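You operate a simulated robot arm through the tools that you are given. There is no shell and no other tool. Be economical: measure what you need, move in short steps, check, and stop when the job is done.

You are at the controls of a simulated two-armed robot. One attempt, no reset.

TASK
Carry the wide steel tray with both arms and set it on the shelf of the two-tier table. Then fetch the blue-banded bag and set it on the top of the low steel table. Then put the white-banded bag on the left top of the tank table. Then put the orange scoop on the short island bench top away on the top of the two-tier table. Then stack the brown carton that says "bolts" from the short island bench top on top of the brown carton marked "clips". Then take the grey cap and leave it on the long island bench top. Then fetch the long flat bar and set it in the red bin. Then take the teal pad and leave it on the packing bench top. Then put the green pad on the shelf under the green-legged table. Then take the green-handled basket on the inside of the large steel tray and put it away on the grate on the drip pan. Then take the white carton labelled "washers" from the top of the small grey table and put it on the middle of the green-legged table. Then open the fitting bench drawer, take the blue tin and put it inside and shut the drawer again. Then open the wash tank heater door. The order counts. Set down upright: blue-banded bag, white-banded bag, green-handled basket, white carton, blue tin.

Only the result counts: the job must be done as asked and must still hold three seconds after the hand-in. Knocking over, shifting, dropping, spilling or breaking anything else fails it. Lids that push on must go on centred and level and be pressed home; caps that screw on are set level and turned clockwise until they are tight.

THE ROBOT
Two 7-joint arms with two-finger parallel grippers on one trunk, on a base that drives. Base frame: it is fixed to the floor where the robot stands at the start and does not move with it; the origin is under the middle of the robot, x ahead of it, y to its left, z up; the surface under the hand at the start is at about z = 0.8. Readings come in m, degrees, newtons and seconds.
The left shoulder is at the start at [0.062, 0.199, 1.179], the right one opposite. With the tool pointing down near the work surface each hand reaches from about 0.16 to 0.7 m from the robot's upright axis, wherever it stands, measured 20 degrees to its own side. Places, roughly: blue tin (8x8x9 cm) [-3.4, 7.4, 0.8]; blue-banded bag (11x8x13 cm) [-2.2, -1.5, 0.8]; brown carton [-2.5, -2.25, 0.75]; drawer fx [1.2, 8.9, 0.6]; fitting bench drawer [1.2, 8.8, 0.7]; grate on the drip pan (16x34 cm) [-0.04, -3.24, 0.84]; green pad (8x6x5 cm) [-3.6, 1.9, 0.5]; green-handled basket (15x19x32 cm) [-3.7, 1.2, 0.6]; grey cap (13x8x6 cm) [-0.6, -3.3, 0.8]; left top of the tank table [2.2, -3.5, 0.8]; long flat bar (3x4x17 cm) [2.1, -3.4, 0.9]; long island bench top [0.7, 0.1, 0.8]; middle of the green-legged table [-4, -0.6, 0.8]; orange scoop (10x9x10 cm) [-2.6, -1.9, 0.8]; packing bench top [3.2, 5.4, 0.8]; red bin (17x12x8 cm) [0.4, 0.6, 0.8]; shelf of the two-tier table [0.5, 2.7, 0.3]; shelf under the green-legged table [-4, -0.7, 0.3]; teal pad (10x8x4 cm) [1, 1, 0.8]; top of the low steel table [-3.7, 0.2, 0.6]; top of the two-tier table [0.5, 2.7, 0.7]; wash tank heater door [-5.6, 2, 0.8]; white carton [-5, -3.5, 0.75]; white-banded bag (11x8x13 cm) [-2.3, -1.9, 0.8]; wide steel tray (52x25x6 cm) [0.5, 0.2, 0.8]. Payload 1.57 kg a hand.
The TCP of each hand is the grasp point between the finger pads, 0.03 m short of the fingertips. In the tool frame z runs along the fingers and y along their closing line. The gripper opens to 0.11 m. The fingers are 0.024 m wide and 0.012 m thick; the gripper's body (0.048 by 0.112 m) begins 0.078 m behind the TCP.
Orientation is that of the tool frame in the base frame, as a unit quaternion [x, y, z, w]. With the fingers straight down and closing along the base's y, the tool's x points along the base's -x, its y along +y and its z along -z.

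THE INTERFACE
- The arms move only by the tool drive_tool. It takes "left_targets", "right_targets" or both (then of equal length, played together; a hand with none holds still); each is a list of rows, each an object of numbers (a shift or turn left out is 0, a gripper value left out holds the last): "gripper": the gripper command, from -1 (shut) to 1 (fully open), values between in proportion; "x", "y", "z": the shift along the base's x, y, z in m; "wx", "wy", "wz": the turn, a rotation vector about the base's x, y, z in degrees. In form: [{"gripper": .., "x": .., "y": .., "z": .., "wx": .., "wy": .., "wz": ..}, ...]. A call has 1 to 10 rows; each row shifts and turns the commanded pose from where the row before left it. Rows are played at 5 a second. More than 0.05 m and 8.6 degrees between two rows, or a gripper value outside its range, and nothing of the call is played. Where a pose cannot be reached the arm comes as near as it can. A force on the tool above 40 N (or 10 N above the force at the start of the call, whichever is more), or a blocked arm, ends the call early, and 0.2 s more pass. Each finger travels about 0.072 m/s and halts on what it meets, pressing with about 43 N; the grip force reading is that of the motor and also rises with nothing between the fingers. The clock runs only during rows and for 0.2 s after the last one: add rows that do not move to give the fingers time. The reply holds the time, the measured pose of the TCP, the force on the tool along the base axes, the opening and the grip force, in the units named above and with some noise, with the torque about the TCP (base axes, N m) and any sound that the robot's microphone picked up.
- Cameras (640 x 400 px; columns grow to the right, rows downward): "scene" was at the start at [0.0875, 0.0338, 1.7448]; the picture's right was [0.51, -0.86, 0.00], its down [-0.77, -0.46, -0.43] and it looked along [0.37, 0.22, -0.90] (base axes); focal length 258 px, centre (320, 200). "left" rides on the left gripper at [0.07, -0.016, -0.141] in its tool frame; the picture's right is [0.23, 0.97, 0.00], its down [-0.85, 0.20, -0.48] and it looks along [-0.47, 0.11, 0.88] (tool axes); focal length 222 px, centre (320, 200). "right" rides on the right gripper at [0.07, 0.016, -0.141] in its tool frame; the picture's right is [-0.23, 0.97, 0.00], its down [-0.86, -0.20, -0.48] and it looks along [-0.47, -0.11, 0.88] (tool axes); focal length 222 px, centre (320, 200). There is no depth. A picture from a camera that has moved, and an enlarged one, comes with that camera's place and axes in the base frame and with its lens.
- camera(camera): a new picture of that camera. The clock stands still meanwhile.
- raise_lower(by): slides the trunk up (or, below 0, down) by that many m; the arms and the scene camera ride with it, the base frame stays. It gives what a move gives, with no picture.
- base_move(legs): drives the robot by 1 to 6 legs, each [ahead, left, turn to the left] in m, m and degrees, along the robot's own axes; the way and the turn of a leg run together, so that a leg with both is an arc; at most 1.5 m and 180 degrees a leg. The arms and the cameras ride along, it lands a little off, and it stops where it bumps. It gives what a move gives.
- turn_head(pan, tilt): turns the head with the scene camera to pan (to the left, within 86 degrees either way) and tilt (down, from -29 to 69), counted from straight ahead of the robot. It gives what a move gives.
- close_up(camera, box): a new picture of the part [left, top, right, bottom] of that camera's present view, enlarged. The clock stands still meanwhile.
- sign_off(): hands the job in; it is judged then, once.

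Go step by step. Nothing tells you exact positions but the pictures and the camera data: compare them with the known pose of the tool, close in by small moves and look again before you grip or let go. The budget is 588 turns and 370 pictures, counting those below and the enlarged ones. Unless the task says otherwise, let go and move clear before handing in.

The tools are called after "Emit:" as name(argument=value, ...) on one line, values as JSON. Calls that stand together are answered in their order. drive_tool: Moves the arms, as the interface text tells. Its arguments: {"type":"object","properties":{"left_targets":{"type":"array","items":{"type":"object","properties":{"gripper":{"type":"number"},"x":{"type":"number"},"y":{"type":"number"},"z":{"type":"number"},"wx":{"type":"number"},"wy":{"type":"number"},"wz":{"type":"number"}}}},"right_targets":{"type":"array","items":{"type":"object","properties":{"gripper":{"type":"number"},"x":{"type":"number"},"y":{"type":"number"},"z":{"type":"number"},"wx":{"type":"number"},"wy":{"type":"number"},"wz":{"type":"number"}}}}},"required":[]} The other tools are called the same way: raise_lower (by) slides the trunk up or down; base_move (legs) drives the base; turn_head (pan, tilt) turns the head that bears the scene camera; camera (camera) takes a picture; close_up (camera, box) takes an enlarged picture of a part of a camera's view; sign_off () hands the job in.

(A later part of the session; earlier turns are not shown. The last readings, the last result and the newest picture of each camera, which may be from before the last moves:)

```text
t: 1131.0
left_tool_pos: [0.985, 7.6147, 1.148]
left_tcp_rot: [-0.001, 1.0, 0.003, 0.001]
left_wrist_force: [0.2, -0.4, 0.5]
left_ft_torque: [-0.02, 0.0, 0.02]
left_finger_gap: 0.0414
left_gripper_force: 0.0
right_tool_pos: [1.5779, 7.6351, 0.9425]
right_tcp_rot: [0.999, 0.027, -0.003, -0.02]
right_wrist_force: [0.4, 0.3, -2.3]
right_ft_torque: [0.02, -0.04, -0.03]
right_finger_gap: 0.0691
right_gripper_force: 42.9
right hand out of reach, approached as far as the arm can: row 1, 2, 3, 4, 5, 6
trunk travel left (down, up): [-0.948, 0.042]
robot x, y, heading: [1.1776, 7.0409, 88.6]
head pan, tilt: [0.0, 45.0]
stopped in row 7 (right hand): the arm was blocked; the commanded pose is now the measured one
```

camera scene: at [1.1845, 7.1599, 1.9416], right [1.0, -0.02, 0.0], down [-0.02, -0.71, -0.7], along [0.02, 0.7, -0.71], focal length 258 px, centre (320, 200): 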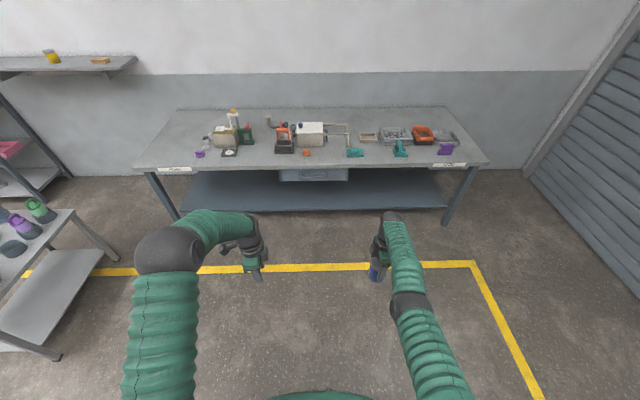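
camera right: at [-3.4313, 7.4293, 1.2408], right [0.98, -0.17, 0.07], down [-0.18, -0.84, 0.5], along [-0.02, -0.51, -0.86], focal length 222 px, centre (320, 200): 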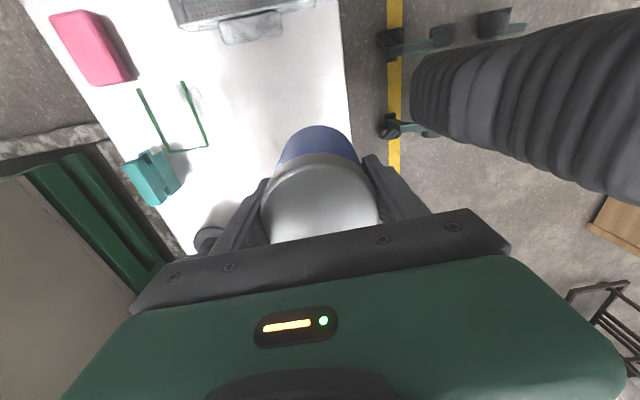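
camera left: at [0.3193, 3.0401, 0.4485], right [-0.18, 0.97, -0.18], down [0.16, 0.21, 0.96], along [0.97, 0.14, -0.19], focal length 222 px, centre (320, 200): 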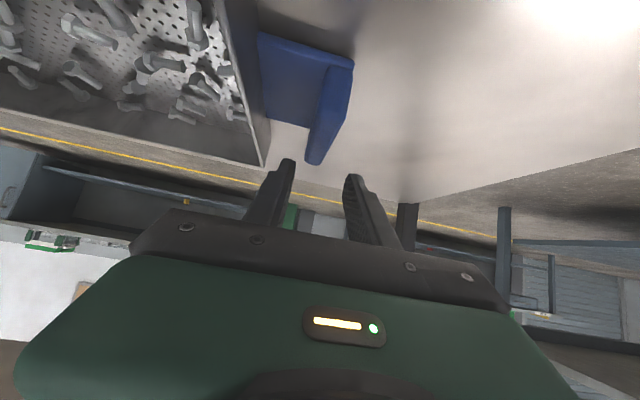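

Emit:
drive_tool(right_targets=[{"wz": -8.5}, {"wz": -8.5}, {"wz": -8.5}, {"wz": -8.5}, {"wz": -8.5}, {"wz": -8.5}, {"wz": -8.5}, {"wz": -8.5}, {"wz": -8.5}, {"wz": -8.5}])

Emit:
drive_tool(right_targets=[{"y": -0.035, "x": 0.01}, {"y": -0.035, "x": 0.01}, {"y": -0.035, "x": 0.01}, {"y": -0.035, "x": 0.01}, {"y": -0.035}, {"y": -0.035}, {}])

Emit:
camera(camera="right")

```text
t: 1133.2
left_tool_pos: [0.9861, 7.6147, 1.148]
left_tcp_rot: [-0.002, 1.0, 0.002, -0.001]
left_wrist_force: [0.9, -0.2, -0.7]
left_ft_torque: [0.05, 0.02, 0.0]
left_finger_gap: 0.0414
left_gripper_force: 0.0
right_tool_pos: [1.5753, 7.6317, 0.9378]
right_tcp_rot: [0.755, -0.656, 0.006, -0.015]
right_wrist_force: [0.0, -0.3, -2.6]
right_ft_torque: [0.02, 0.01, 0.0]
right_finger_gap: 0.0691
right_gripper_force: 42.5
trunk travel left (down, up): [-0.948, 0.042]
robot x, y, heading: [1.1817, 7.0425, 88.5]
head pan, tilt: [0.0, 45.0]
```

```text
t: 1135.0
left_tool_pos: [0.9855, 7.6129, 1.1483]
left_tcp_rot: [-0.002, 1.0, 0.003, -0.001]
left_wrist_force: [-0.7, 0.1, -0.8]
left_ft_torque: [0.03, 0.0, -0.01]
left_finger_gap: 0.0409
left_gripper_force: 0.1
right_tool_pos: [1.6981, 7.5521, 0.8906]
right_tcp_rot: [0.75, -0.66, 0.001, -0.04]
right_wrist_force: [0.1, -0.5, -2.8]
right_ft_torque: [-0.03, 0.01, 0.0]
right_finger_gap: 0.0691
right_gripper_force: 42.6
right hand out of reach, approached as far as the arm can: row 1, 2, 3, 4, 5, 6
trunk travel left (down, up): [-0.948, 0.042]
robot x, y, heading: [1.178, 7.0436, 88.7]
head pan, tilt: [0.0, 45.0]
stopped in row 7 (right hand): the arm was blocked; the commanded pose is now the measured one
```

```text
109 pictures are left
camera right: at [1.6841, 7.4735, 1.0272], right [-0.99, 0.11, -0.05], down [0.06, 0.84, 0.53], along [0.1, 0.53, -0.84], focal length 222 px, centre (320, 200)
```

right: 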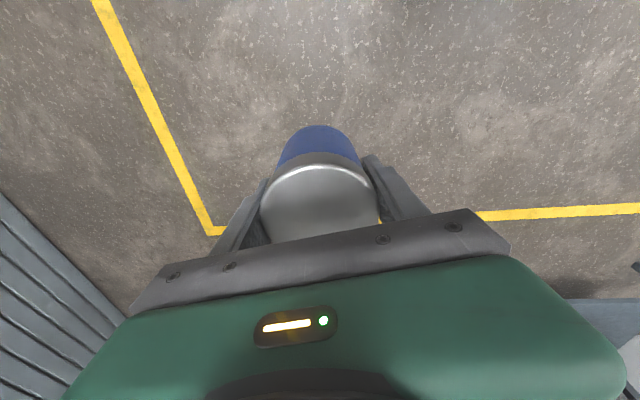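

Emit:
base_move(legs=[[0, -0.185, 1.3], [0.68, 0, 0]])

Emit:
raise_lower(by=-0.26)

Emit:
camera(camera="left")

Emit:
turn_head(pan=10, tilt=50)

Emit:
camera(camera="scene")

```text
t: 1139.9
left_tool_pos: [1.1705, 8.2872, 1.1497]
left_tcp_rot: [-0.01, 1.0, 0.003, 0.001]
left_wrist_force: [0.0, 0.0, -1.0]
left_ft_torque: [0.0, -0.02, 0.01]
left_finger_gap: 0.0411
left_gripper_force: 0.1
right_tool_pos: [1.8899, 8.2333, 0.8914]
right_tcp_rot: [0.752, -0.657, 0.003, -0.043]
right_wrist_force: [-0.1, 0.8, -1.7]
right_ft_torque: [0.0, -0.02, 0.01]
right_finger_gap: 0.0685
right_gripper_force: 43.1
trunk travel left (down, up): [-0.948, 0.042]
robot x, y, heading: [1.3745, 7.7193, 89.2]
head pan, tilt: [0.0, 45.0]
```

```text
t: 1142.6
left_tool_pos: [1.171, 8.2864, 0.8898]
left_tcp_rot: [-0.009, 1.0, 0.004, 0.0]
left_wrist_force: [-0.2, -0.8, -0.6]
left_ft_torque: [0.01, -0.02, 0.03]
left_finger_gap: 0.0415
left_gripper_force: 0.1
right_tool_pos: [1.8903, 8.2313, 0.6298]
right_tcp_rot: [0.751, -0.659, 0.002, -0.037]
right_wrist_force: [-0.1, -0.2, -2.3]
right_ft_torque: [-0.02, -0.01, 0.0]
right_finger_gap: 0.0688
right_gripper_force: 42.9
trunk travel left (down, up): [-0.688, 0.302]
robot x, y, heading: [1.3788, 7.7217, 89.3]
head pan, tilt: [0.0, 45.0]
```

```text
108 pictures are left
camera left: at [1.1018, 8.2676, 1.03], right [-0.24, 0.97, 0.01], down [0.85, 0.21, 0.48], along [0.46, 0.12, -0.88], focal length 222 px, centre (320, 200)
```

left: 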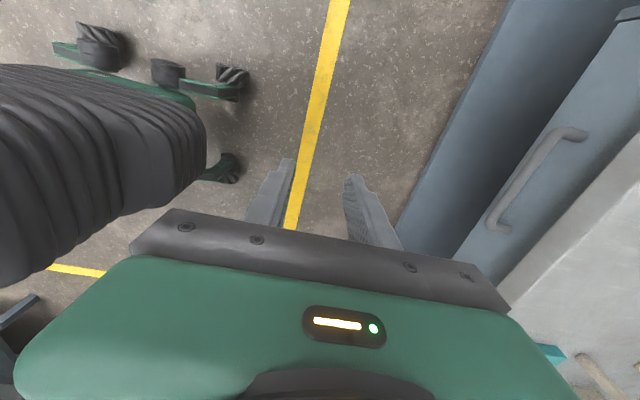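

```text
t: 1143.3
left_tool_pos: [1.1713, 8.2868, 0.8905]
left_tcp_rot: [-0.008, 1.0, 0.004, 0.0]
left_wrist_force: [-0.2, 0.4, 0.6]
left_ft_torque: [0.02, 0.02, 0.01]
left_finger_gap: 0.0412
left_gripper_force: 0.1
right_tool_pos: [1.8903, 8.2313, 0.6306]
right_tcp_rot: [0.751, -0.659, 0.003, -0.038]
right_wrist_force: [-0.3, -0.7, -1.8]
right_ft_torque: [0.02, 0.0, -0.02]
right_finger_gap: 0.0689
right_gripper_force: 43.1
trunk travel left (down, up): [-0.688, 0.302]
robot x, y, heading: [1.3732, 7.7215, 89.3]
head pan, tilt: [10.0, 50.0]
```

```text
107 pictures are left
camera scene: at [1.3665, 7.8318, 1.6748], right [0.99, 0.16, 0.0], down [0.12, -0.76, -0.64], along [-0.1, 0.63, -0.77], focal length 258 px, centre (320, 200)
```

scene: 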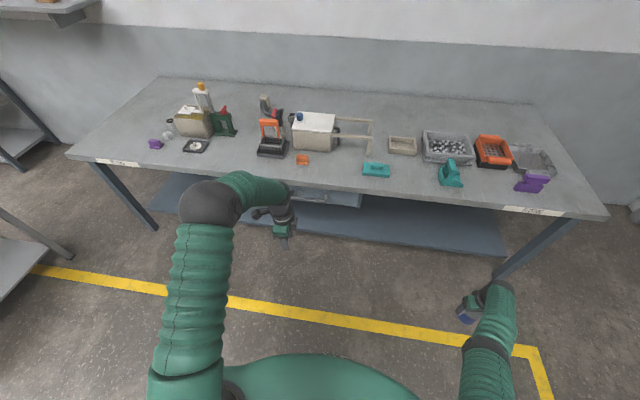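

Bar centre ≈(1.156,8.578,.74), drawer front ≈8.617, bench edge ≈8.61. A 45° forward-tilted grip avoids the bench edge; I tilt the left hand.

Emit:
drive_tool(left_targets=[{"wx": 7.5, "gripper": -0.3}, {"wx": 7.5}, {"wx": 7.5}, {"wx": 7.5}, {"wx": 7.5}, {"wx": 7.5}, {}])

Emit:
camera(camera="left")

Emit:
camera(camera="scene")

```text
t: 1144.9
left_tool_pos: [1.1721, 8.2861, 0.89]
left_tcp_rot: [-0.007, 0.922, 0.388, 0.005]
left_wrist_force: [-0.3, 0.9, 0.3]
left_ft_torque: [-0.01, -0.02, 0.01]
left_finger_gap: 0.0388
left_gripper_force: 0.1
right_tool_pos: [1.8893, 8.2311, 0.6298]
right_tcp_rot: [0.752, -0.659, 0.002, -0.037]
right_wrist_force: [1.2, -0.2, -2.8]
right_ft_torque: [-0.01, -0.02, -0.03]
right_finger_gap: 0.069
right_gripper_force: 42.7
trunk travel left (down, up): [-0.688, 0.302]
robot x, y, heading: [1.3723, 7.7201, 89.4]
head pan, tilt: [10.0, 50.0]
```

```text
106 pictures are left
camera left: at [1.1017, 8.1729, 0.9755], right [-0.24, 0.68, 0.69], down [0.85, -0.19, 0.49], along [0.46, 0.71, -0.53], focal length 222 px, centre (320, 200)
```

left: 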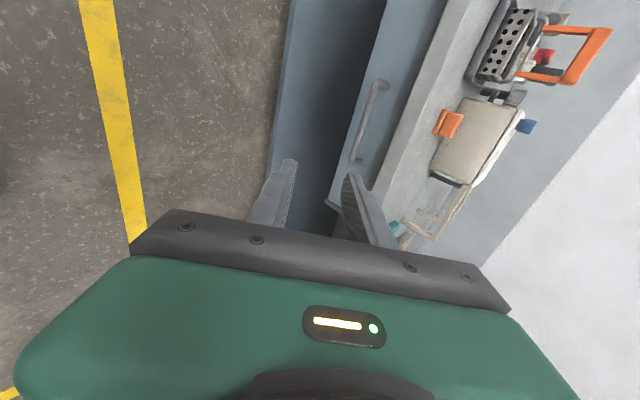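

```text
105 pictures are left
camera scene: at [1.3669, 7.8311, 1.6748], right [0.99, 0.16, 0.0], down [0.12, -0.76, -0.64], along [-0.1, 0.63, -0.77], focal length 258 px, centre (320, 200)
```

scene: 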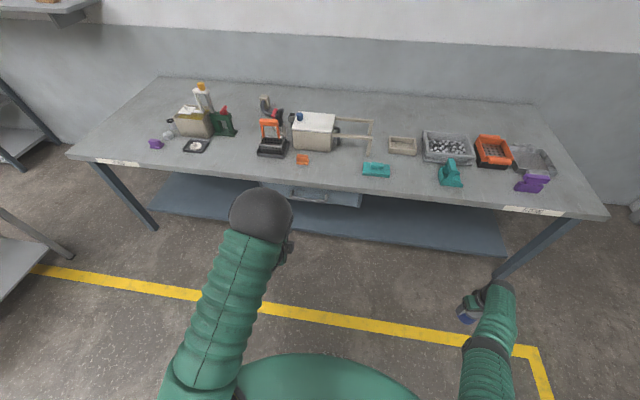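

Refined: the bar is at about (1.154, 8.61, .706), right below the bench edge. I tilt further to ~68° and approach.

Emit:
drive_tool(left_targets=[{"wx": 7.5, "z": -0.02}, {"wx": 7.5, "z": -0.02}, {"wx": 7.5, "z": -0.02, "x": -0.008}, {"z": -0.02, "x": -0.008}, {}])

Emit:
base_move(legs=[[0.18, 0, 0]])

Emit:
camera(camera="left")

```text
t: 1146.1
left_tool_pos: [1.1559, 8.2864, 0.8103]
left_tcp_rot: [-0.007, 0.829, 0.56, 0.005]
left_wrist_force: [-0.4, -0.1, -0.4]
left_ft_torque: [0.0, 0.01, -0.02]
left_finger_gap: 0.0388
left_gripper_force: 0.1
right_tool_pos: [1.8885, 8.2311, 0.6308]
right_tcp_rot: [0.752, -0.659, 0.003, -0.037]
right_wrist_force: [-0.3, 0.2, -1.9]
right_ft_torque: [-0.01, -0.03, -0.01]
right_finger_gap: 0.0688
right_gripper_force: 42.4
trunk travel left (down, up): [-0.688, 0.302]
robot x, y, heading: [1.3741, 7.7205, 89.5]
head pan, tilt: [10.0, 50.0]
```

```text
t: 1147.6
left_tool_pos: [1.1585, 8.4668, 0.8116]
left_tcp_rot: [-0.006, 0.829, 0.559, 0.006]
left_wrist_force: [0.4, -0.1, -0.5]
left_ft_torque: [-0.04, 0.0, -0.01]
left_finger_gap: 0.0386
left_gripper_force: 0.1
right_tool_pos: [1.8929, 8.4104, 0.6307]
right_tcp_rot: [0.75, -0.66, 0.003, -0.04]
right_wrist_force: [-0.7, 0.2, -2.0]
right_ft_torque: [0.03, -0.03, 0.0]
right_finger_gap: 0.0689
right_gripper_force: 43.2
trunk travel left (down, up): [-0.688, 0.302]
robot x, y, heading: [1.3778, 7.9024, 89.2]
head pan, tilt: [10.0, 50.0]
```

```text
104 pictures are left
camera left: at [1.0893, 8.3289, 0.8471], right [-0.24, 0.36, 0.9], down [0.85, -0.37, 0.38], along [0.47, 0.86, -0.22], focal length 222 px, centre (320, 200)
```

left: 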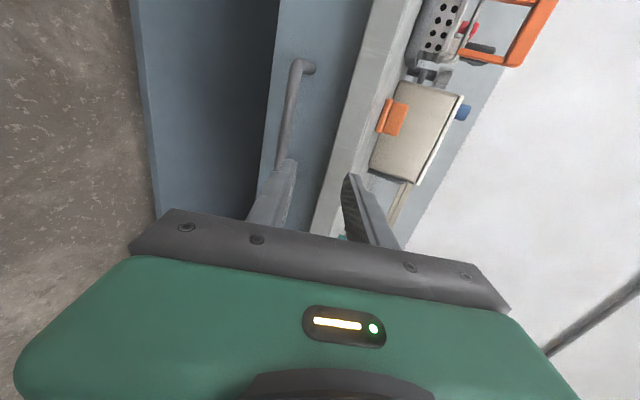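

Emit:
drive_tool(left_targets=[{"z": -0.035}, {"z": -0.03}, {"z": -0.02}, {}])

Emit:
camera(camera="left")

```text
t: 1148.6
left_tool_pos: [1.1583, 8.4663, 0.7272]
left_tcp_rot: [-0.005, 0.829, 0.56, 0.005]
left_wrist_force: [0.1, 0.1, 0.1]
left_ft_torque: [-0.01, -0.02, 0.01]
left_finger_gap: 0.0388
left_gripper_force: 0.1
right_tool_pos: [1.8933, 8.4081, 0.6298]
right_tcp_rot: [0.75, -0.66, 0.004, -0.035]
right_wrist_force: [-0.1, -0.4, -1.9]
right_ft_torque: [0.0, 0.03, 0.01]
right_finger_gap: 0.0685
right_gripper_force: 43.2
trunk travel left (down, up): [-0.688, 0.302]
robot x, y, heading: [1.3784, 7.902, 89.3]
head pan, tilt: [10.0, 50.0]
```

```text
103 pictures are left
camera left: at [1.0893, 8.328, 0.7618], right [-0.24, 0.36, 0.9], down [0.85, -0.37, 0.38], along [0.47, 0.86, -0.22], focal length 222 px, centre (320, 200)
```

left: 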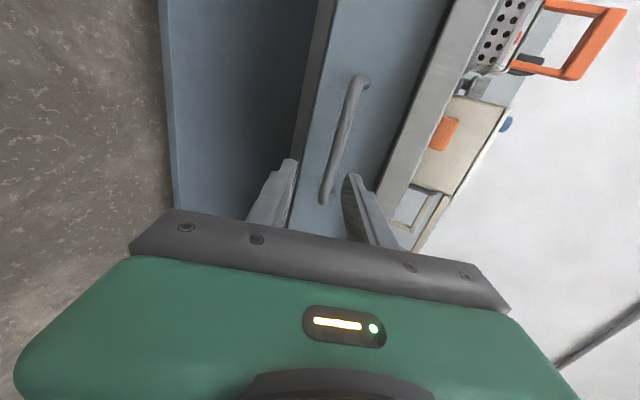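

Emit:
base_move(legs=[[0.06, 0, 0]])

Emit:
drive_tool(left_targets=[{"y": 0.02, "z": -0.012}, {"y": 0.02, "z": -0.012}, {}])

Emit:
camera(camera="left")

```text
t: 1149.6
left_tool_pos: [1.1588, 8.5264, 0.7275]
left_tcp_rot: [-0.006, 0.828, 0.561, 0.005]
left_wrist_force: [-0.6, 0.5, 0.3]
left_ft_torque: [0.01, -0.03, 0.02]
left_finger_gap: 0.0385
left_gripper_force: 0.1
right_tool_pos: [1.8933, 8.4694, 0.6305]
right_tcp_rot: [0.751, -0.66, 0.004, -0.036]
right_wrist_force: [0.2, -0.4, -1.7]
right_ft_torque: [0.03, 0.01, -0.03]
right_finger_gap: 0.0691
right_gripper_force: 43.6
trunk travel left (down, up): [-0.688, 0.302]
robot x, y, heading: [1.3753, 7.9609, 89.4]
head pan, tilt: [10.0, 50.0]
```

```text
t: 1150.4
left_tool_pos: [1.1591, 8.5681, 0.7018]
left_tcp_rot: [-0.006, 0.828, 0.56, 0.005]
left_wrist_force: [0.2, 0.6, 1.0]
left_ft_torque: [0.0, -0.01, -0.04]
left_finger_gap: 0.0387
left_gripper_force: 0.0
right_tool_pos: [1.8939, 8.4673, 0.6277]
right_tcp_rot: [0.75, -0.66, 0.004, -0.03]
right_wrist_force: [0.1, -0.6, -1.9]
right_ft_torque: [0.0, 0.02, -0.01]
right_finger_gap: 0.0687
right_gripper_force: 42.9
trunk travel left (down, up): [-0.688, 0.302]
robot x, y, heading: [1.3762, 7.9606, 89.1]
head pan, tilt: [10.0, 50.0]
```

```text
102 pictures are left
camera left: at [1.0901, 8.4292, 0.7381], right [-0.24, 0.36, 0.9], down [0.85, -0.37, 0.38], along [0.47, 0.86, -0.22], focal length 222 px, centre (320, 200)
```

left: 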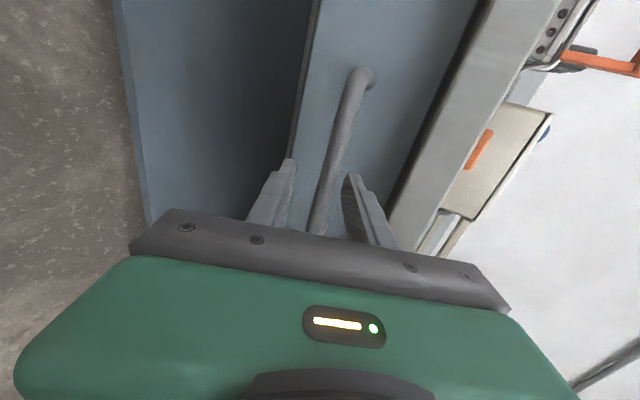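

Emit:
drive_tool(left_targets=[{"y": 0.02}, {"y": 0.018, "z": -0.003}, {}])

Emit:
drive_tool(left_targets=[{"gripper": -0.7}, {"gripper": -1}, {}, {}])

Emit:
camera(camera="left")

```text
t: 1151.2
left_tool_pos: [1.1599, 8.6035, 0.6991]
left_tcp_rot: [-0.006, 0.829, 0.56, 0.005]
left_wrist_force: [0.4, -0.2, -0.7]
left_ft_torque: [-0.02, 0.0, 0.02]
left_finger_gap: 0.0385
left_gripper_force: 0.1
right_tool_pos: [1.8937, 8.4656, 0.6275]
right_tcp_rot: [0.749, -0.662, 0.004, -0.031]
right_wrist_force: [0.0, -0.1, -1.8]
right_ft_torque: [0.02, -0.02, 0.01]
right_finger_gap: 0.0687
right_gripper_force: 43.0
trunk travel left (down, up): [-0.688, 0.302]
robot x, y, heading: [1.3771, 7.9618, 89.1]
head pan, tilt: [10.0, 50.0]
```

```text
t: 1152.2
left_tool_pos: [1.1594, 8.6005, 0.7005]
left_tcp_rot: [-0.006, 0.828, 0.56, 0.006]
left_wrist_force: [2.3, -24.6, 15.8]
left_ft_torque: [0.19, 0.04, 0.24]
left_finger_gap: 0.0001
left_gripper_force: 20.9
right_tool_pos: [1.8965, 8.4637, 0.6299]
right_tcp_rot: [0.749, -0.661, 0.003, -0.035]
right_wrist_force: [0.2, 0.6, -2.6]
right_ft_torque: [-0.02, -0.02, 0.0]
right_finger_gap: 0.0689
right_gripper_force: 43.0
trunk travel left (down, up): [-0.688, 0.302]
robot x, y, heading: [1.3771, 7.9612, 88.9]
head pan, tilt: [10.0, 50.0]
```

```text
101 pictures are left
camera left: at [1.0912, 8.463, 0.7362], right [-0.24, 0.36, 0.9], down [0.85, -0.37, 0.38], along [0.47, 0.86, -0.22], focal length 222 px, centre (320, 200)
```

left: 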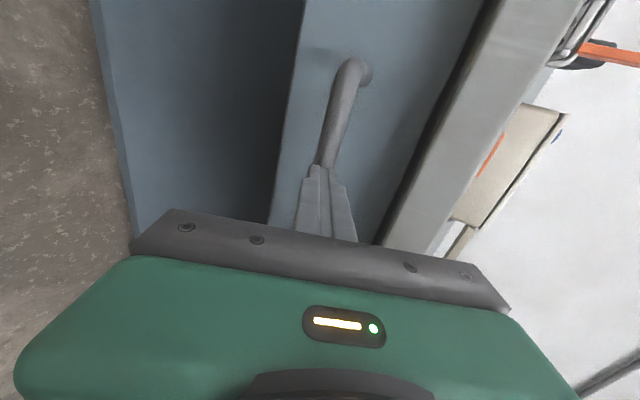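

The bar slipped off the tips. Open, go 2–2.5 cm deeper, close again.

Emit:
drive_tool(left_targets=[{"y": -0.006, "gripper": -0.6}, {"gripper": -0.3}, {}, {"y": 0.016}, {"y": 0.014}, {}])

Emit:
camera(camera="left")

```text
t: 1153.6
left_tool_pos: [1.1578, 8.6276, 0.6988]
left_tcp_rot: [-0.006, 0.828, 0.56, 0.005]
left_wrist_force: [-1.2, 0.0, -0.8]
left_ft_torque: [-0.01, 0.0, 0.01]
left_finger_gap: 0.0385
left_gripper_force: 0.0
right_tool_pos: [1.8945, 8.4664, 0.6273]
right_tcp_rot: [0.749, -0.661, 0.005, -0.03]
right_wrist_force: [0.5, -0.4, -3.5]
right_ft_torque: [0.0, 0.01, 0.03]
right_finger_gap: 0.069
right_gripper_force: 42.7
trunk travel left (down, up): [-0.688, 0.302]
robot x, y, heading: [1.3756, 7.9605, 89.0]
head pan, tilt: [10.0, 50.0]
```

```text
100 pictures are left
camera left: at [1.0889, 8.4905, 0.7342], right [-0.24, 0.36, 0.9], down [0.85, -0.37, 0.38], along [0.47, 0.86, -0.22], focal length 222 px, centre (320, 200)
```

left: 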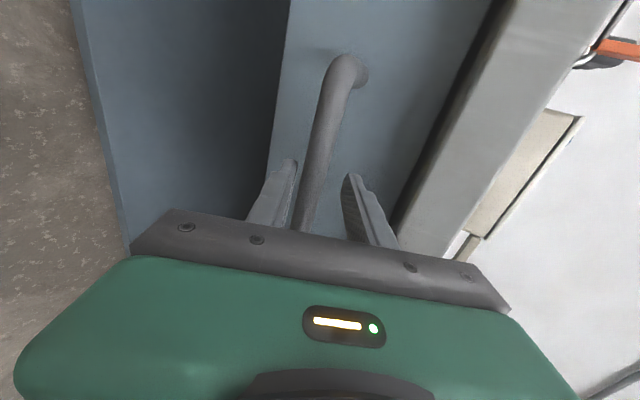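

Emit:
drive_tool(left_targets=[{"z": -0.005, "y": 0.003}, {"gripper": -0.7}, {"gripper": -1}, {}, {}])

Emit:
camera(camera="left")

```text
t: 1154.8
left_tool_pos: [1.1587, 8.6311, 0.6906]
left_tcp_rot: [-0.006, 0.83, 0.558, 0.004]
left_wrist_force: [3.9, -10.2, -18.9]
left_ft_torque: [-0.19, 0.79, -0.34]
left_finger_gap: 0.0179
left_gripper_force: 32.6
right_tool_pos: [1.8939, 8.4651, 0.6263]
right_tcp_rot: [0.749, -0.662, 0.005, -0.03]
right_wrist_force: [-0.3, 0.5, -2.0]
right_ft_torque: [-0.02, -0.03, -0.03]
right_finger_gap: 0.069
right_gripper_force: 42.8
trunk travel left (down, up): [-0.688, 0.302]
robot x, y, heading: [1.3822, 7.9601, 89.6]
head pan, tilt: [10.0, 50.0]
```

```text
99 pictures are left
camera left: at [1.0887, 8.4931, 0.7273], right [-0.24, 0.37, 0.9], down [0.85, -0.36, 0.38], along [0.47, 0.86, -0.22], focal length 222 px, centre (320, 200)
```

left: 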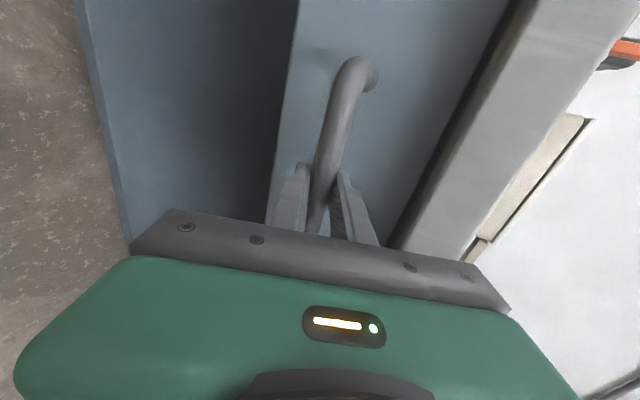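

Bar gripped. I pull by driving back gently.

Emit:
drive_tool(left_targets=[{"z": -0.004}, {}])

Emit:
base_move(legs=[[-0.08, 0, 0]])

Emit:
camera(camera="left")

```text
t: 1155.4
left_tool_pos: [1.1591, 8.6312, 0.6904]
left_tcp_rot: [-0.007, 0.828, 0.56, 0.005]
left_wrist_force: [2.5, -19.3, -5.9]
left_ft_torque: [-0.16, 0.58, -0.7]
left_finger_gap: 0.0178
left_gripper_force: 32.8
right_tool_pos: [1.8947, 8.4649, 0.6287]
right_tcp_rot: [0.75, -0.661, 0.004, -0.031]
right_wrist_force: [-0.9, 0.2, -1.7]
right_ft_torque: [-0.01, 0.02, 0.02]
right_finger_gap: 0.0687
right_gripper_force: 42.6
trunk travel left (down, up): [-0.688, 0.302]
robot x, y, heading: [1.379, 7.9607, 89.3]
head pan, tilt: [10.0, 50.0]
```

```text
t: 1156.5
left_tool_pos: [1.1581, 8.5519, 0.6907]
left_tcp_rot: [-0.006, 0.828, 0.56, 0.006]
left_wrist_force: [4.3, 0.6, -6.1]
left_ft_torque: [0.23, 0.86, -0.07]
left_finger_gap: 0.0176
left_gripper_force: 32.2
right_tool_pos: [1.8931, 8.3855, 0.6263]
right_tcp_rot: [0.749, -0.662, 0.004, -0.029]
right_wrist_force: [-0.1, 0.3, -1.7]
right_ft_torque: [0.03, -0.01, 0.0]
right_finger_gap: 0.069
right_gripper_force: 42.0
trunk travel left (down, up): [-0.688, 0.302]
robot x, y, heading: [1.3734, 7.8804, 89.3]
head pan, tilt: [10.0, 50.0]
```

```text
98 pictures are left
camera left: at [1.0887, 8.4136, 0.7262], right [-0.24, 0.36, 0.9], down [0.85, -0.37, 0.38], along [0.47, 0.86, -0.22], focal length 222 px, centre (320, 200)
```

left: 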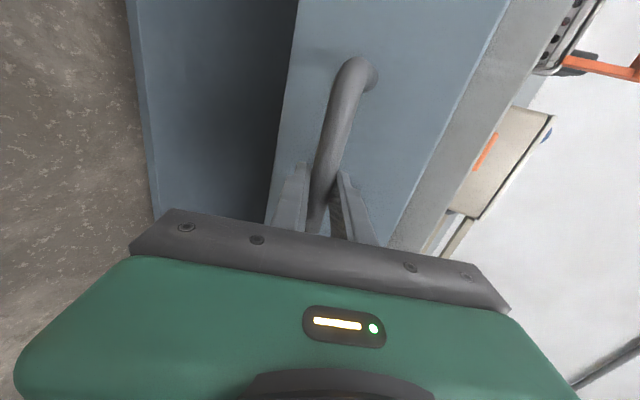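

Emit:
base_move(legs=[[-0.1, 0, 0]])

Emit:
base_move(legs=[[-0.06, 0, 0]])

Emit:
camera(camera="scene")

Emit:
camera(camera="left")

```text
t: 1157.6
left_tool_pos: [1.1576, 8.4507, 0.6913]
left_tcp_rot: [-0.005, 0.828, 0.561, 0.007]
left_wrist_force: [17.4, -0.1, -11.7]
left_ft_torque: [0.14, 0.73, -0.34]
left_finger_gap: 0.0177
left_gripper_force: 33.0
right_tool_pos: [1.8917, 8.2809, 0.6229]
right_tcp_rot: [0.747, -0.664, 0.004, -0.019]
right_wrist_force: [-0.2, 0.5, -2.1]
right_ft_torque: [0.02, 0.01, 0.02]
right_finger_gap: 0.0687
right_gripper_force: 42.6
trunk travel left (down, up): [-0.688, 0.302]
robot x, y, heading: [1.369, 7.781, 89.4]
head pan, tilt: [10.0, 50.0]
```

```text
t: 1158.6
left_tool_pos: [1.1578, 8.3893, 0.6912]
left_tcp_rot: [-0.004, 0.828, 0.561, 0.007]
left_wrist_force: [21.0, 0.3, -16.0]
left_ft_torque: [0.08, 0.69, -0.29]
left_finger_gap: 0.018
left_gripper_force: 32.1
right_tool_pos: [1.8911, 8.2158, 0.62]
right_tcp_rot: [0.746, -0.666, 0.006, -0.009]
right_wrist_force: [-0.6, -0.5, -2.6]
right_ft_torque: [0.0, 0.03, -0.01]
right_finger_gap: 0.0689
right_gripper_force: 42.8
trunk travel left (down, up): [-0.688, 0.302]
robot x, y, heading: [1.3761, 7.7241, 89.2]
head pan, tilt: [10.0, 50.0]
```

```text
97 pictures are left
camera scene: at [1.3735, 7.8382, 1.6745], right [0.99, 0.16, -0.01], down [0.12, -0.76, -0.64], along [-0.11, 0.63, -0.77], focal length 258 px, centre (320, 200)
```

scene: 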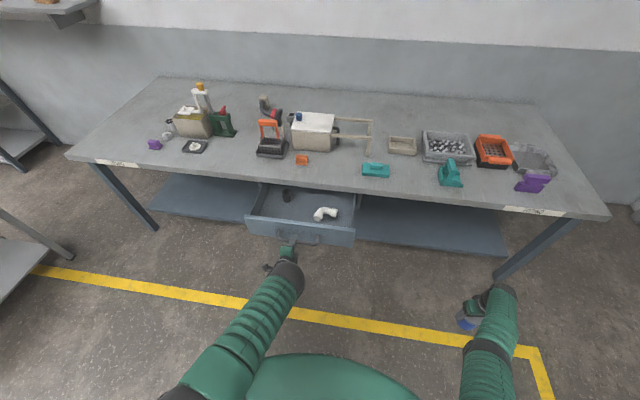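

```text
96 pictures are left
camera left: at [1.088, 8.2527, 0.7262], right [-0.24, 0.36, 0.9], down [0.85, -0.37, 0.38], along [0.47, 0.85, -0.22], focal length 222 px, centre (320, 200)
```

left: 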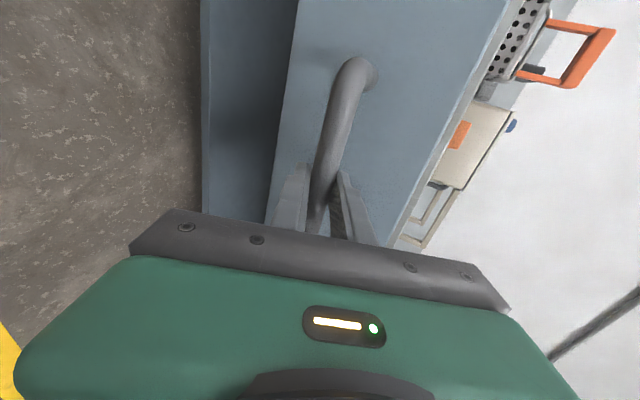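

The drawer is open by 24 cm. I release the handle and inspect the inside.

Emit:
close_up(camera="scene", box=[235, 170, 375, 250])

Emit:
drive_tool(left_targets=[{"gripper": -0.7}, {"gripper": -0.3}, {"gripper": -0.2}, {"y": -0.03, "z": 0.005}, {"y": -0.04, "z": 0.01}, {"y": -0.03, "z": 0.03}, {"z": 0.04}, {"z": 0.04}])

```text
4.57 times, centred on (305, 210) of scene
camera zoom: at [1.3735, 7.8382, 1.6745], right [0.99, 0.16, -0.01], down [0.12, -0.76, -0.64], along [-0.11, 0.63, -0.77], focal length 1178 px, centre (389, 154)
```

zoom: 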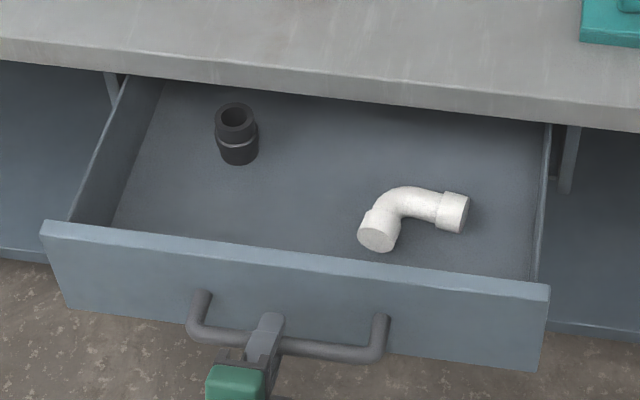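

```text
t: 1160.4
left_tool_pos: [1.1542, 8.2882, 0.8185]
left_tcp_rot: [-0.005, 0.827, 0.562, 0.01]
left_wrist_force: [-0.1, 0.6, -0.4]
left_ft_torque: [-0.02, -0.01, -0.01]
left_finger_gap: 0.044
left_gripper_force: 0.2
right_tool_pos: [1.8881, 8.2111, 0.6203]
right_tcp_rot: [0.745, -0.667, 0.006, -0.005]
right_wrist_force: [0.9, 0.4, -2.1]
right_ft_torque: [0.03, -0.03, 0.01]
right_finger_gap: 0.0685
right_gripper_force: 42.6
trunk travel left (down, up): [-0.688, 0.302]
robot x, y, heading: [1.3763, 7.7199, 89.5]
head pan, tilt: [10.0, 50.0]
```

Emit:
raise_lower(by=0.29)

Emit:
drive_tool(right_targets=[{"x": -0.041, "y": 0.02}, {"x": -0.041, "y": 0.02}, {"x": -0.041, "y": 0.02}, {"x": -0.041, "y": 0.02}, {"x": -0.041, "y": 0.02}, {"x": -0.041, "y": 0.02}, {"x": -0.041, "y": 0.02}, {"x": -0.041, "y": 0.02}, {"x": -0.041, "y": 0.02}, {}])

Emit:
camera(camera="scene")

```text
t: 1163.3
left_tool_pos: [1.1545, 8.289, 1.1065]
left_tcp_rot: [-0.005, 0.827, 0.562, 0.01]
left_wrist_force: [1.1, -0.5, 0.5]
left_ft_torque: [-0.01, 0.0, -0.03]
left_finger_gap: 0.0439
left_gripper_force: 0.0
right_tool_pos: [1.8883, 8.2094, 0.9101]
right_tcp_rot: [0.745, -0.667, 0.007, -0.005]
right_wrist_force: [0.5, 0.3, -2.7]
right_ft_torque: [0.01, -0.01, 0.01]
right_finger_gap: 0.0687
right_gripper_force: 43.2
trunk travel left (down, up): [-0.978, 0.012]
robot x, y, heading: [1.3746, 7.7222, 89.2]
head pan, tilt: [10.0, 50.0]
```

```text
t: 1164.0
left_tool_pos: [1.1549, 8.2866, 1.1092]
left_tcp_rot: [-0.006, 0.826, 0.563, 0.01]
left_wrist_force: [-0.9, -0.6, -0.7]
left_ft_torque: [0.01, -0.03, 0.0]
left_finger_gap: 0.0439
left_gripper_force: 0.0
right_tool_pos: [1.8848, 8.2294, 0.921]
right_tcp_rot: [-0.68, 0.733, -0.006, 0.021]
right_wrist_force: [0.2, 0.0, -1.5]
right_ft_torque: [-0.04, 0.03, -0.01]
right_finger_gap: 0.069
right_gripper_force: 42.6
right hand out of reach, approached as far as the arm can: row 1
trunk travel left (down, up): [-0.978, 0.012]
robot x, y, heading: [1.3773, 7.7244, 89.8]
head pan, tilt: [10.0, 50.0]
stopped in row 3 (right hand): the arm was blocked; the commanded pose is now the measured one
```

```text
94 pictures are left
camera scene: at [1.3682, 7.8347, 1.9648], right [0.99, 0.16, 0.0], down [0.12, -0.76, -0.64], along [-0.11, 0.63, -0.77], focal length 258 px, centre (320, 200)
```

scene: 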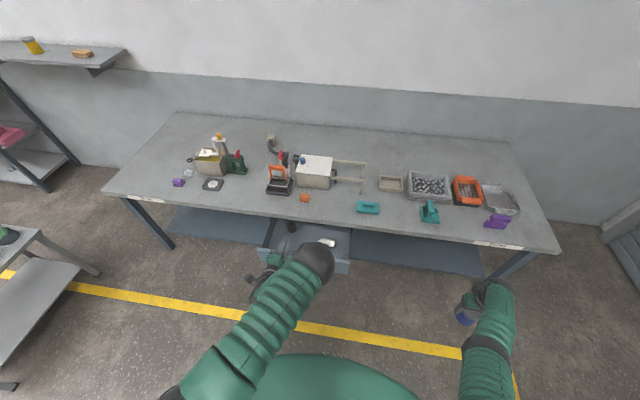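

Emit:
drive_tool(right_targets=[{"z": 0.03}, {"z": 0.03}, {"z": 0.03}, {"z": 0.03}, {}])

Emit:
drive_tool(right_targets=[{"x": -0.03, "z": 0.01}, {"x": -0.03, "z": 0.01}, {"x": -0.03, "z": 0.01}, {}])

```text
t: 1165.2
left_tool_pos: [1.1553, 8.2871, 1.1089]
left_tcp_rot: [-0.006, 0.827, 0.563, 0.01]
left_wrist_force: [0.0, 0.8, 0.8]
left_ft_torque: [0.0, 0.03, 0.01]
left_finger_gap: 0.0439
left_gripper_force: 0.0
right_tool_pos: [1.9078, 8.2679, 1.0128]
right_tcp_rot: [-0.682, 0.731, -0.008, 0.015]
right_wrist_force: [0.2, 0.0, -2.8]
right_ft_torque: [0.0, -0.02, 0.0]
right_finger_gap: 0.0687
right_gripper_force: 42.8
right hand out of reach, approached as far as the arm can: row 1, 2, 3, 4
trunk travel left (down, up): [-0.978, 0.012]
robot x, y, heading: [1.3759, 7.7235, 89.2]
head pan, tilt: [10.0, 50.0]
```

```text
t: 1166.2
left_tool_pos: [1.1548, 8.287, 1.1084]
left_tcp_rot: [-0.005, 0.827, 0.563, 0.01]
left_wrist_force: [0.9, 0.1, 0.5]
left_ft_torque: [0.01, 0.04, 0.01]
left_finger_gap: 0.0441
left_gripper_force: 0.0
right_tool_pos: [1.8423, 8.3111, 1.0251]
right_tcp_rot: [-0.681, 0.732, -0.009, 0.016]
right_wrist_force: [-0.2, 0.4, -2.8]
right_ft_torque: [0.0, 0.01, 0.0]
right_finger_gap: 0.0688
right_gripper_force: 43.6
right hand out of reach, approached as far as the arm can: row 1, 2, 3
trunk travel left (down, up): [-0.978, 0.012]
robot x, y, heading: [1.3751, 7.7272, 89.0]
head pan, tilt: [10.0, 50.0]
```

The right arm is stretched to a singular pose. I tilt the hand to bend the elbow, pull in, then level it again.

Emit:
drive_tool(right_targets=[{"wx": 6}, {"wx": 6}, {"wx": 6}, {"wx": 6}, {}])

Emit:
drive_tool(right_targets=[{"y": -0.03, "x": -0.02}, {"y": -0.03, "x": -0.02}, {"y": -0.03, "x": -0.02}, {"y": -0.03, "x": -0.02}, {}])

```text
t: 1167.4
left_tool_pos: [1.1551, 8.288, 1.1087]
left_tcp_rot: [-0.005, 0.827, 0.562, 0.01]
left_wrist_force: [0.0, -1.4, -0.6]
left_ft_torque: [0.01, -0.01, -0.03]
left_finger_gap: 0.044
left_gripper_force: 0.0
right_tool_pos: [1.8739, 8.3696, 0.9983]
right_tcp_rot: [-0.663, 0.717, 0.144, 0.158]
right_wrist_force: [0.5, -0.1, -1.5]
right_ft_torque: [0.01, 0.0, 0.01]
right_finger_gap: 0.0688
right_gripper_force: 42.8
right hand out of reach, approached as far as the arm can: row 1, 2, 3, 4
trunk travel left (down, up): [-0.978, 0.012]
robot x, y, heading: [1.3761, 7.7216, 89.5]
head pan, tilt: [10.0, 50.0]
```

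```text
t: 1168.8
left_tool_pos: [1.1542, 8.2845, 1.109]
left_tcp_rot: [-0.006, 0.826, 0.563, 0.01]
left_wrist_force: [-0.4, -0.7, 0.0]
left_ft_torque: [0.0, -0.03, -0.01]
left_finger_gap: 0.0437
left_gripper_force: 0.1
right_tool_pos: [1.8725, 8.3634, 0.9688]
right_tcp_rot: [-0.657, 0.716, 0.152, 0.182]
right_wrist_force: [-0.1, -0.3, -2.0]
right_ft_torque: [0.0, -0.03, -0.02]
right_finger_gap: 0.0686
right_gripper_force: 43.4
right hand out of reach, approached as far as the arm can: row 1, 2, 3, 4
trunk travel left (down, up): [-0.978, 0.012]
robot x, y, heading: [1.377, 7.7241, 89.5]
head pan, tilt: [10.0, 50.0]
stopped in row 5 (right hand): the arm was blocked; the commanded pose is now the measured one
```

I use the base for positioning instead: level the right hand, tuck the left, and bring the tin over the drawer with the base.

Emit:
drive_tool(right_targets=[{"wx": -6.85, "wy": 0.6, "wz": 1.2}, {"wx": -6.85, "wy": 0.6, "wz": 1.2}, {"wx": -6.85, "wy": 0.6, "wz": 1.2}, {"wx": -6.85, "wy": 0.6, "wz": 1.2}, {}], left_targets=[{"z": 0.03, "y": -0.03}, {"z": 0.03, "y": -0.03}, {"z": 0.03, "y": -0.03}, {"z": 0.03, "y": -0.03}, {"z": 0.03, "y": -0.03}])

Emit:
camera(camera="right")

```text
t: 1170.0
left_tool_pos: [1.1282, 8.1747, 1.2135]
left_tcp_rot: [-0.025, 0.826, 0.562, -0.005]
left_wrist_force: [0.3, -0.7, -0.3]
left_ft_torque: [0.01, 0.0, 0.01]
left_finger_gap: 0.0438
left_gripper_force: 0.0
left hand out of reach, approached as far as the arm can: row 4, 5
right_tool_pos: [1.8234, 8.3091, 0.988]
right_tcp_rot: [-0.704, 0.71, 0.015, 0.017]
right_wrist_force: [0.0, -0.1, -2.3]
right_ft_torque: [0.01, -0.01, 0.02]
right_finger_gap: 0.0688
right_gripper_force: 43.6
right hand out of reach, approached as far as the arm can: row 1, 2, 3, 4
trunk travel left (down, up): [-0.978, 0.012]
robot x, y, heading: [1.3777, 7.7242, 89.3]
head pan, tilt: [10.0, 50.0]
```

```text
93 pictures are left
camera right: at [1.8069, 8.2336, 1.1264], right [-0.97, 0.23, 0.01], down [0.2, 0.83, 0.52], along [0.11, 0.5, -0.86], focal length 222 px, centre (320, 200)
```

right: 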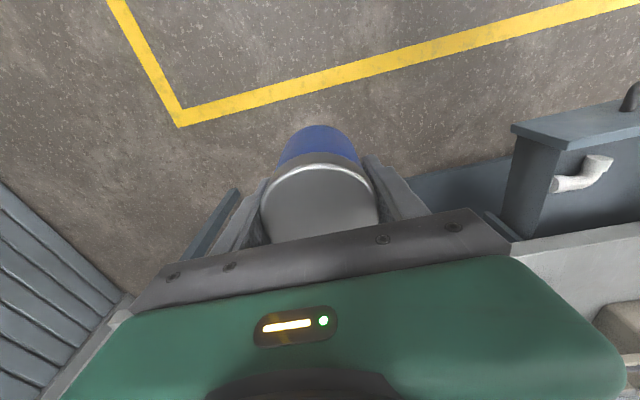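

Emit:
base_move(legs=[[0, 0.72, 0.5], [0.15, 0, 0]])

Emit:
camera(camera="right")

Emit:
turn_head(pan=-20, tilt=45)

Emit:
camera(camera="scene")

```text
t: 1175.0
left_tool_pos: [0.3865, 8.3222, 1.2168]
left_tcp_rot: [-0.029, 0.824, 0.566, -0.008]
left_wrist_force: [-0.3, 0.8, -1.1]
left_ft_torque: [0.03, 0.02, 0.02]
left_finger_gap: 0.044
left_gripper_force: 0.0
right_tool_pos: [1.077, 8.4676, 0.9878]
right_tcp_rot: [0.709, -0.704, -0.018, -0.016]
right_wrist_force: [0.6, -0.2, -2.4]
right_ft_torque: [0.04, 0.0, -0.01]
right_finger_gap: 0.0687
right_gripper_force: 42.7
trunk travel left (down, up): [-0.978, 0.012]
robot x, y, heading: [0.634, 7.8786, 90.3]
head pan, tilt: [10.0, 50.0]
```

```text
92 pictures are left
camera right: at [1.0622, 8.3901, 1.1264], right [-0.98, 0.22, 0.01], down [0.19, 0.83, 0.52], along [0.1, 0.51, -0.85], focal length 222 px, centre (320, 200)
```

right: 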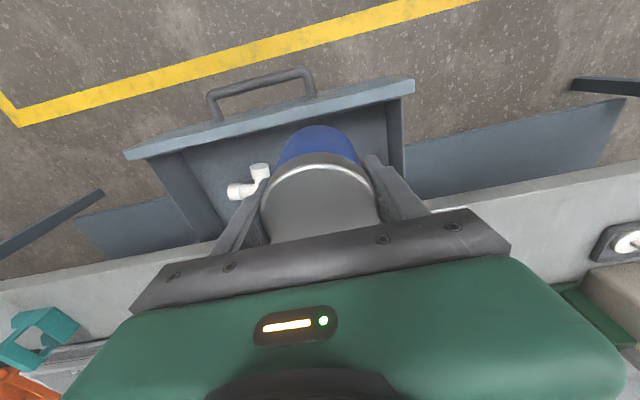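

```text
t: 1176.0
left_tool_pos: [0.3811, 8.3276, 1.2132]
left_tcp_rot: [-0.034, 0.825, 0.565, -0.009]
left_wrist_force: [0.4, -0.9, 0.2]
left_ft_torque: [0.02, 0.0, 0.0]
left_finger_gap: 0.0438
left_gripper_force: 0.0
right_tool_pos: [1.0757, 8.4721, 0.9865]
right_tcp_rot: [0.709, -0.705, -0.016, -0.018]
right_wrist_force: [0.6, 0.2, -1.7]
right_ft_torque: [-0.01, 0.0, 0.05]
right_finger_gap: 0.0688
right_gripper_force: 43.0
trunk travel left (down, up): [-0.978, 0.012]
robot x, y, heading: [0.637, 7.8784, 90.2]
head pan, tilt: [-20.0, 45.0]
```

```text
91 pictures are left
camera scene: at [0.6708, 7.993, 1.9714], right [0.94, -0.34, 0.0], down [-0.24, -0.67, -0.7], along [0.24, 0.66, -0.71], focal length 258 px, centre (320, 200)
```

scene: 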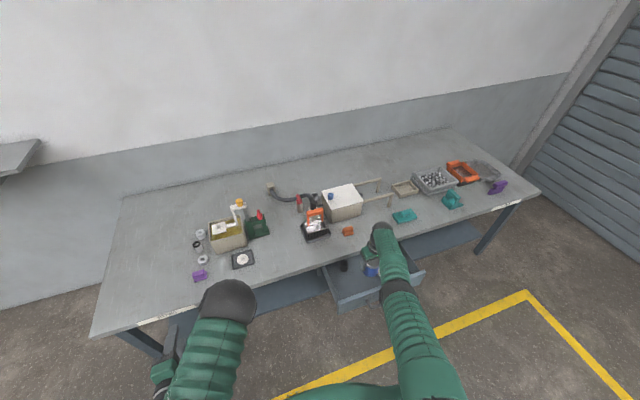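

Emit:
base_move(legs=[[0.043, -0.004, 0]])

Emit:
raise_lower(by=-0.15)

Emit:
camera(camera="right")

Emit:
close_up(camera="scene", box=[300, 190, 460, 310])

```text
t: 1176.9
left_tool_pos: [0.3836, 8.36, 1.2185]
left_tcp_rot: [-0.033, 0.822, 0.568, -0.009]
left_wrist_force: [-0.6, 0.0, -0.9]
left_ft_torque: [0.06, -0.02, -0.04]
left_finger_gap: 0.0439
left_gripper_force: 0.1
right_tool_pos: [1.0811, 8.5076, 0.9924]
right_tcp_rot: [0.708, -0.705, -0.02, -0.02]
right_wrist_force: [0.4, -1.1, -3.0]
right_ft_torque: [0.06, 0.02, 0.0]
right_finger_gap: 0.0687
right_gripper_force: 42.8
trunk travel left (down, up): [-0.978, 0.012]
robot x, y, heading: [0.636, 7.9241, 90.2]
head pan, tilt: [-20.0, 45.0]
```

```text
t: 1178.6
left_tool_pos: [0.3812, 8.3668, 1.0643]
left_tcp_rot: [-0.035, 0.825, 0.564, -0.008]
left_wrist_force: [0.0, 0.7, -0.5]
left_ft_torque: [-0.01, 0.0, -0.03]
left_finger_gap: 0.0439
left_gripper_force: 0.0
right_tool_pos: [1.0789, 8.5139, 0.8374]
right_tcp_rot: [0.709, -0.705, -0.017, -0.018]
right_wrist_force: [0.5, 0.6, -3.0]
right_ft_torque: [-0.03, 0.01, -0.02]
right_finger_gap: 0.0685
right_gripper_force: 43.0
trunk travel left (down, up): [-0.828, 0.162]
robot x, y, heading: [0.6439, 7.924, 90.1]
head pan, tilt: [-20.0, 45.0]
```

```text
90 pictures are left
camera right: at [1.0633, 8.4385, 0.975], right [-0.98, 0.22, 0.01], down [0.19, 0.83, 0.52], along [0.11, 0.51, -0.85], focal length 222 px, centre (320, 200)
```

right: 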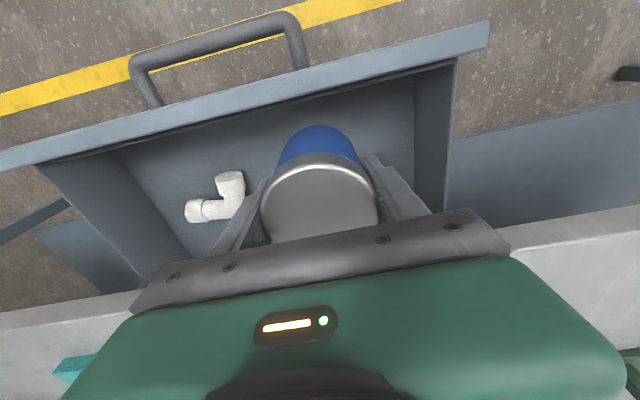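

```text
3.33 times, centred on (380, 250) of scene
camera zoom: at [0.672, 8.0357, 1.8206], right [0.94, -0.34, 0.0], down [-0.24, -0.67, -0.7], along [0.24, 0.66, -0.71], focal length 859 px, centre (120, 33)
```

zoom: 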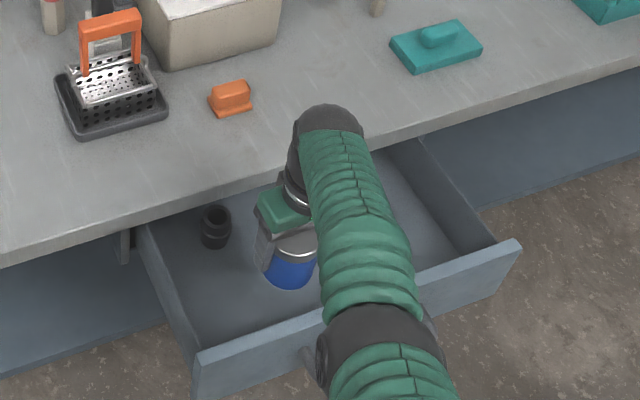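

Emit:
raise_lower(by=-0.09)

Emit:
camera(camera="right")

Emit:
raise_lower(by=-0.015)

```text
t: 1179.9
left_tool_pos: [0.3794, 8.3649, 0.9725]
left_tcp_rot: [-0.035, 0.825, 0.564, -0.009]
left_wrist_force: [-0.2, -0.8, 0.3]
left_ft_torque: [0.03, -0.02, -0.01]
left_finger_gap: 0.0439
left_gripper_force: 0.0
right_tool_pos: [1.0798, 8.5135, 0.7479]
right_tcp_rot: [0.71, -0.704, -0.016, -0.018]
right_wrist_force: [0.5, -1.3, -2.5]
right_ft_torque: [-0.01, 0.0, 0.02]
right_finger_gap: 0.069
right_gripper_force: 43.3
trunk travel left (down, up): [-0.738, 0.252]
robot x, y, heading: [0.6387, 7.926, 90.1]
head pan, tilt: [-20.0, 45.0]
```

```text
88 pictures are left
camera right: at [1.0628, 8.4377, 0.885], right [-0.98, 0.22, 0.01], down [0.19, 0.83, 0.52], along [0.11, 0.51, -0.85], focal length 222 px, centre (320, 200)
```

right: 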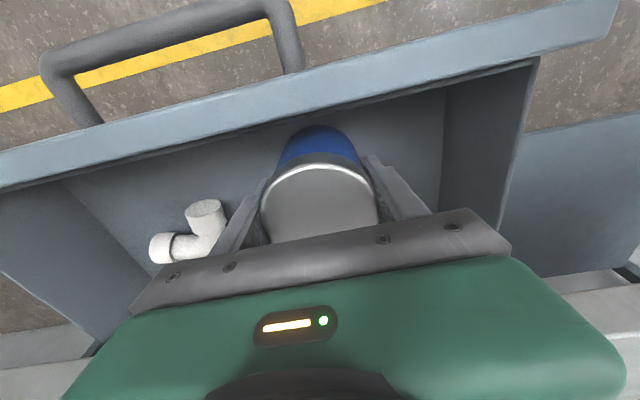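

```text
t: 1180.5
left_tool_pos: [0.3797, 8.365, 0.9597]
left_tcp_rot: [-0.036, 0.824, 0.565, -0.008]
left_wrist_force: [0.1, 0.2, -0.8]
left_ft_torque: [0.0, 0.02, -0.01]
left_finger_gap: 0.0439
left_gripper_force: 0.1
right_tool_pos: [1.0788, 8.5129, 0.7333]
right_tcp_rot: [0.709, -0.704, -0.016, -0.019]
right_wrist_force: [0.0, 0.6, -2.3]
right_ft_torque: [0.02, -0.02, 0.01]
right_finger_gap: 0.069
right_gripper_force: 42.8
trunk travel left (down, up): [-0.723, 0.267]
robot x, y, heading: [0.6373, 7.9267, 90.1]
head pan, tilt: [-20.0, 45.0]
```

Emit:
raise_lower(by=-0.008)

Emit:
raise_lower(by=-0.006)

Emit:
raise_lower(by=-0.006)

```text
t: 1181.1
left_tool_pos: [0.3797, 8.3651, 0.9511]
left_tcp_rot: [-0.036, 0.824, 0.565, -0.009]
left_wrist_force: [0.2, 0.7, 0.0]
left_ft_torque: [-0.01, 0.03, 0.02]
left_finger_gap: 0.0439
left_gripper_force: 0.0
right_tool_pos: [1.0784, 8.5133, 0.7241]
right_tcp_rot: [0.709, -0.704, -0.016, -0.018]
right_wrist_force: [-1.3, 0.0, -2.4]
right_ft_torque: [0.03, 0.04, 0.0]
right_finger_gap: 0.0687
right_gripper_force: 42.5
trunk travel left (down, up): [-0.715, 0.275]
robot x, y, heading: [0.6391, 7.9233, 90.0]
head pan, tilt: [-20.0, 45.0]
```

```text
t: 1181.6
left_tool_pos: [0.3797, 8.3675, 0.946]
left_tcp_rot: [-0.035, 0.824, 0.565, -0.009]
left_wrist_force: [0.4, 0.3, 0.0]
left_ft_torque: [0.0, -0.03, 0.02]
left_finger_gap: 0.0441
left_gripper_force: 0.0
right_tool_pos: [1.0783, 8.5127, 0.7181]
right_tcp_rot: [0.709, -0.704, -0.016, -0.019]
right_wrist_force: [-0.6, -1.1, -2.7]
right_ft_torque: [-0.01, 0.01, 0.01]
right_finger_gap: 0.0688
right_gripper_force: 42.8
trunk travel left (down, up): [-0.709, 0.281]
robot x, y, heading: [0.6406, 7.926, 90.2]
head pan, tilt: [-20.0, 45.0]
```

```text
t: 1182.2
left_tool_pos: [0.3807, 8.3658, 0.9395]
left_tcp_rot: [-0.035, 0.825, 0.565, -0.008]
left_wrist_force: [-0.3, 0.3, -0.2]
left_ft_torque: [0.01, 0.05, 0.01]
left_finger_gap: 0.0439
left_gripper_force: 0.1
right_tool_pos: [1.0784, 8.5135, 0.7133]
right_tcp_rot: [0.709, -0.704, -0.016, -0.019]
right_wrist_force: [-0.1, 0.1, -3.0]
right_ft_torque: [-0.02, 0.0, 0.0]
right_finger_gap: 0.0688
right_gripper_force: 42.8
trunk travel left (down, up): [-0.703, 0.287]
robot x, y, heading: [0.6411, 7.9228, 90.2]
head pan, tilt: [-20.0, 45.0]
```

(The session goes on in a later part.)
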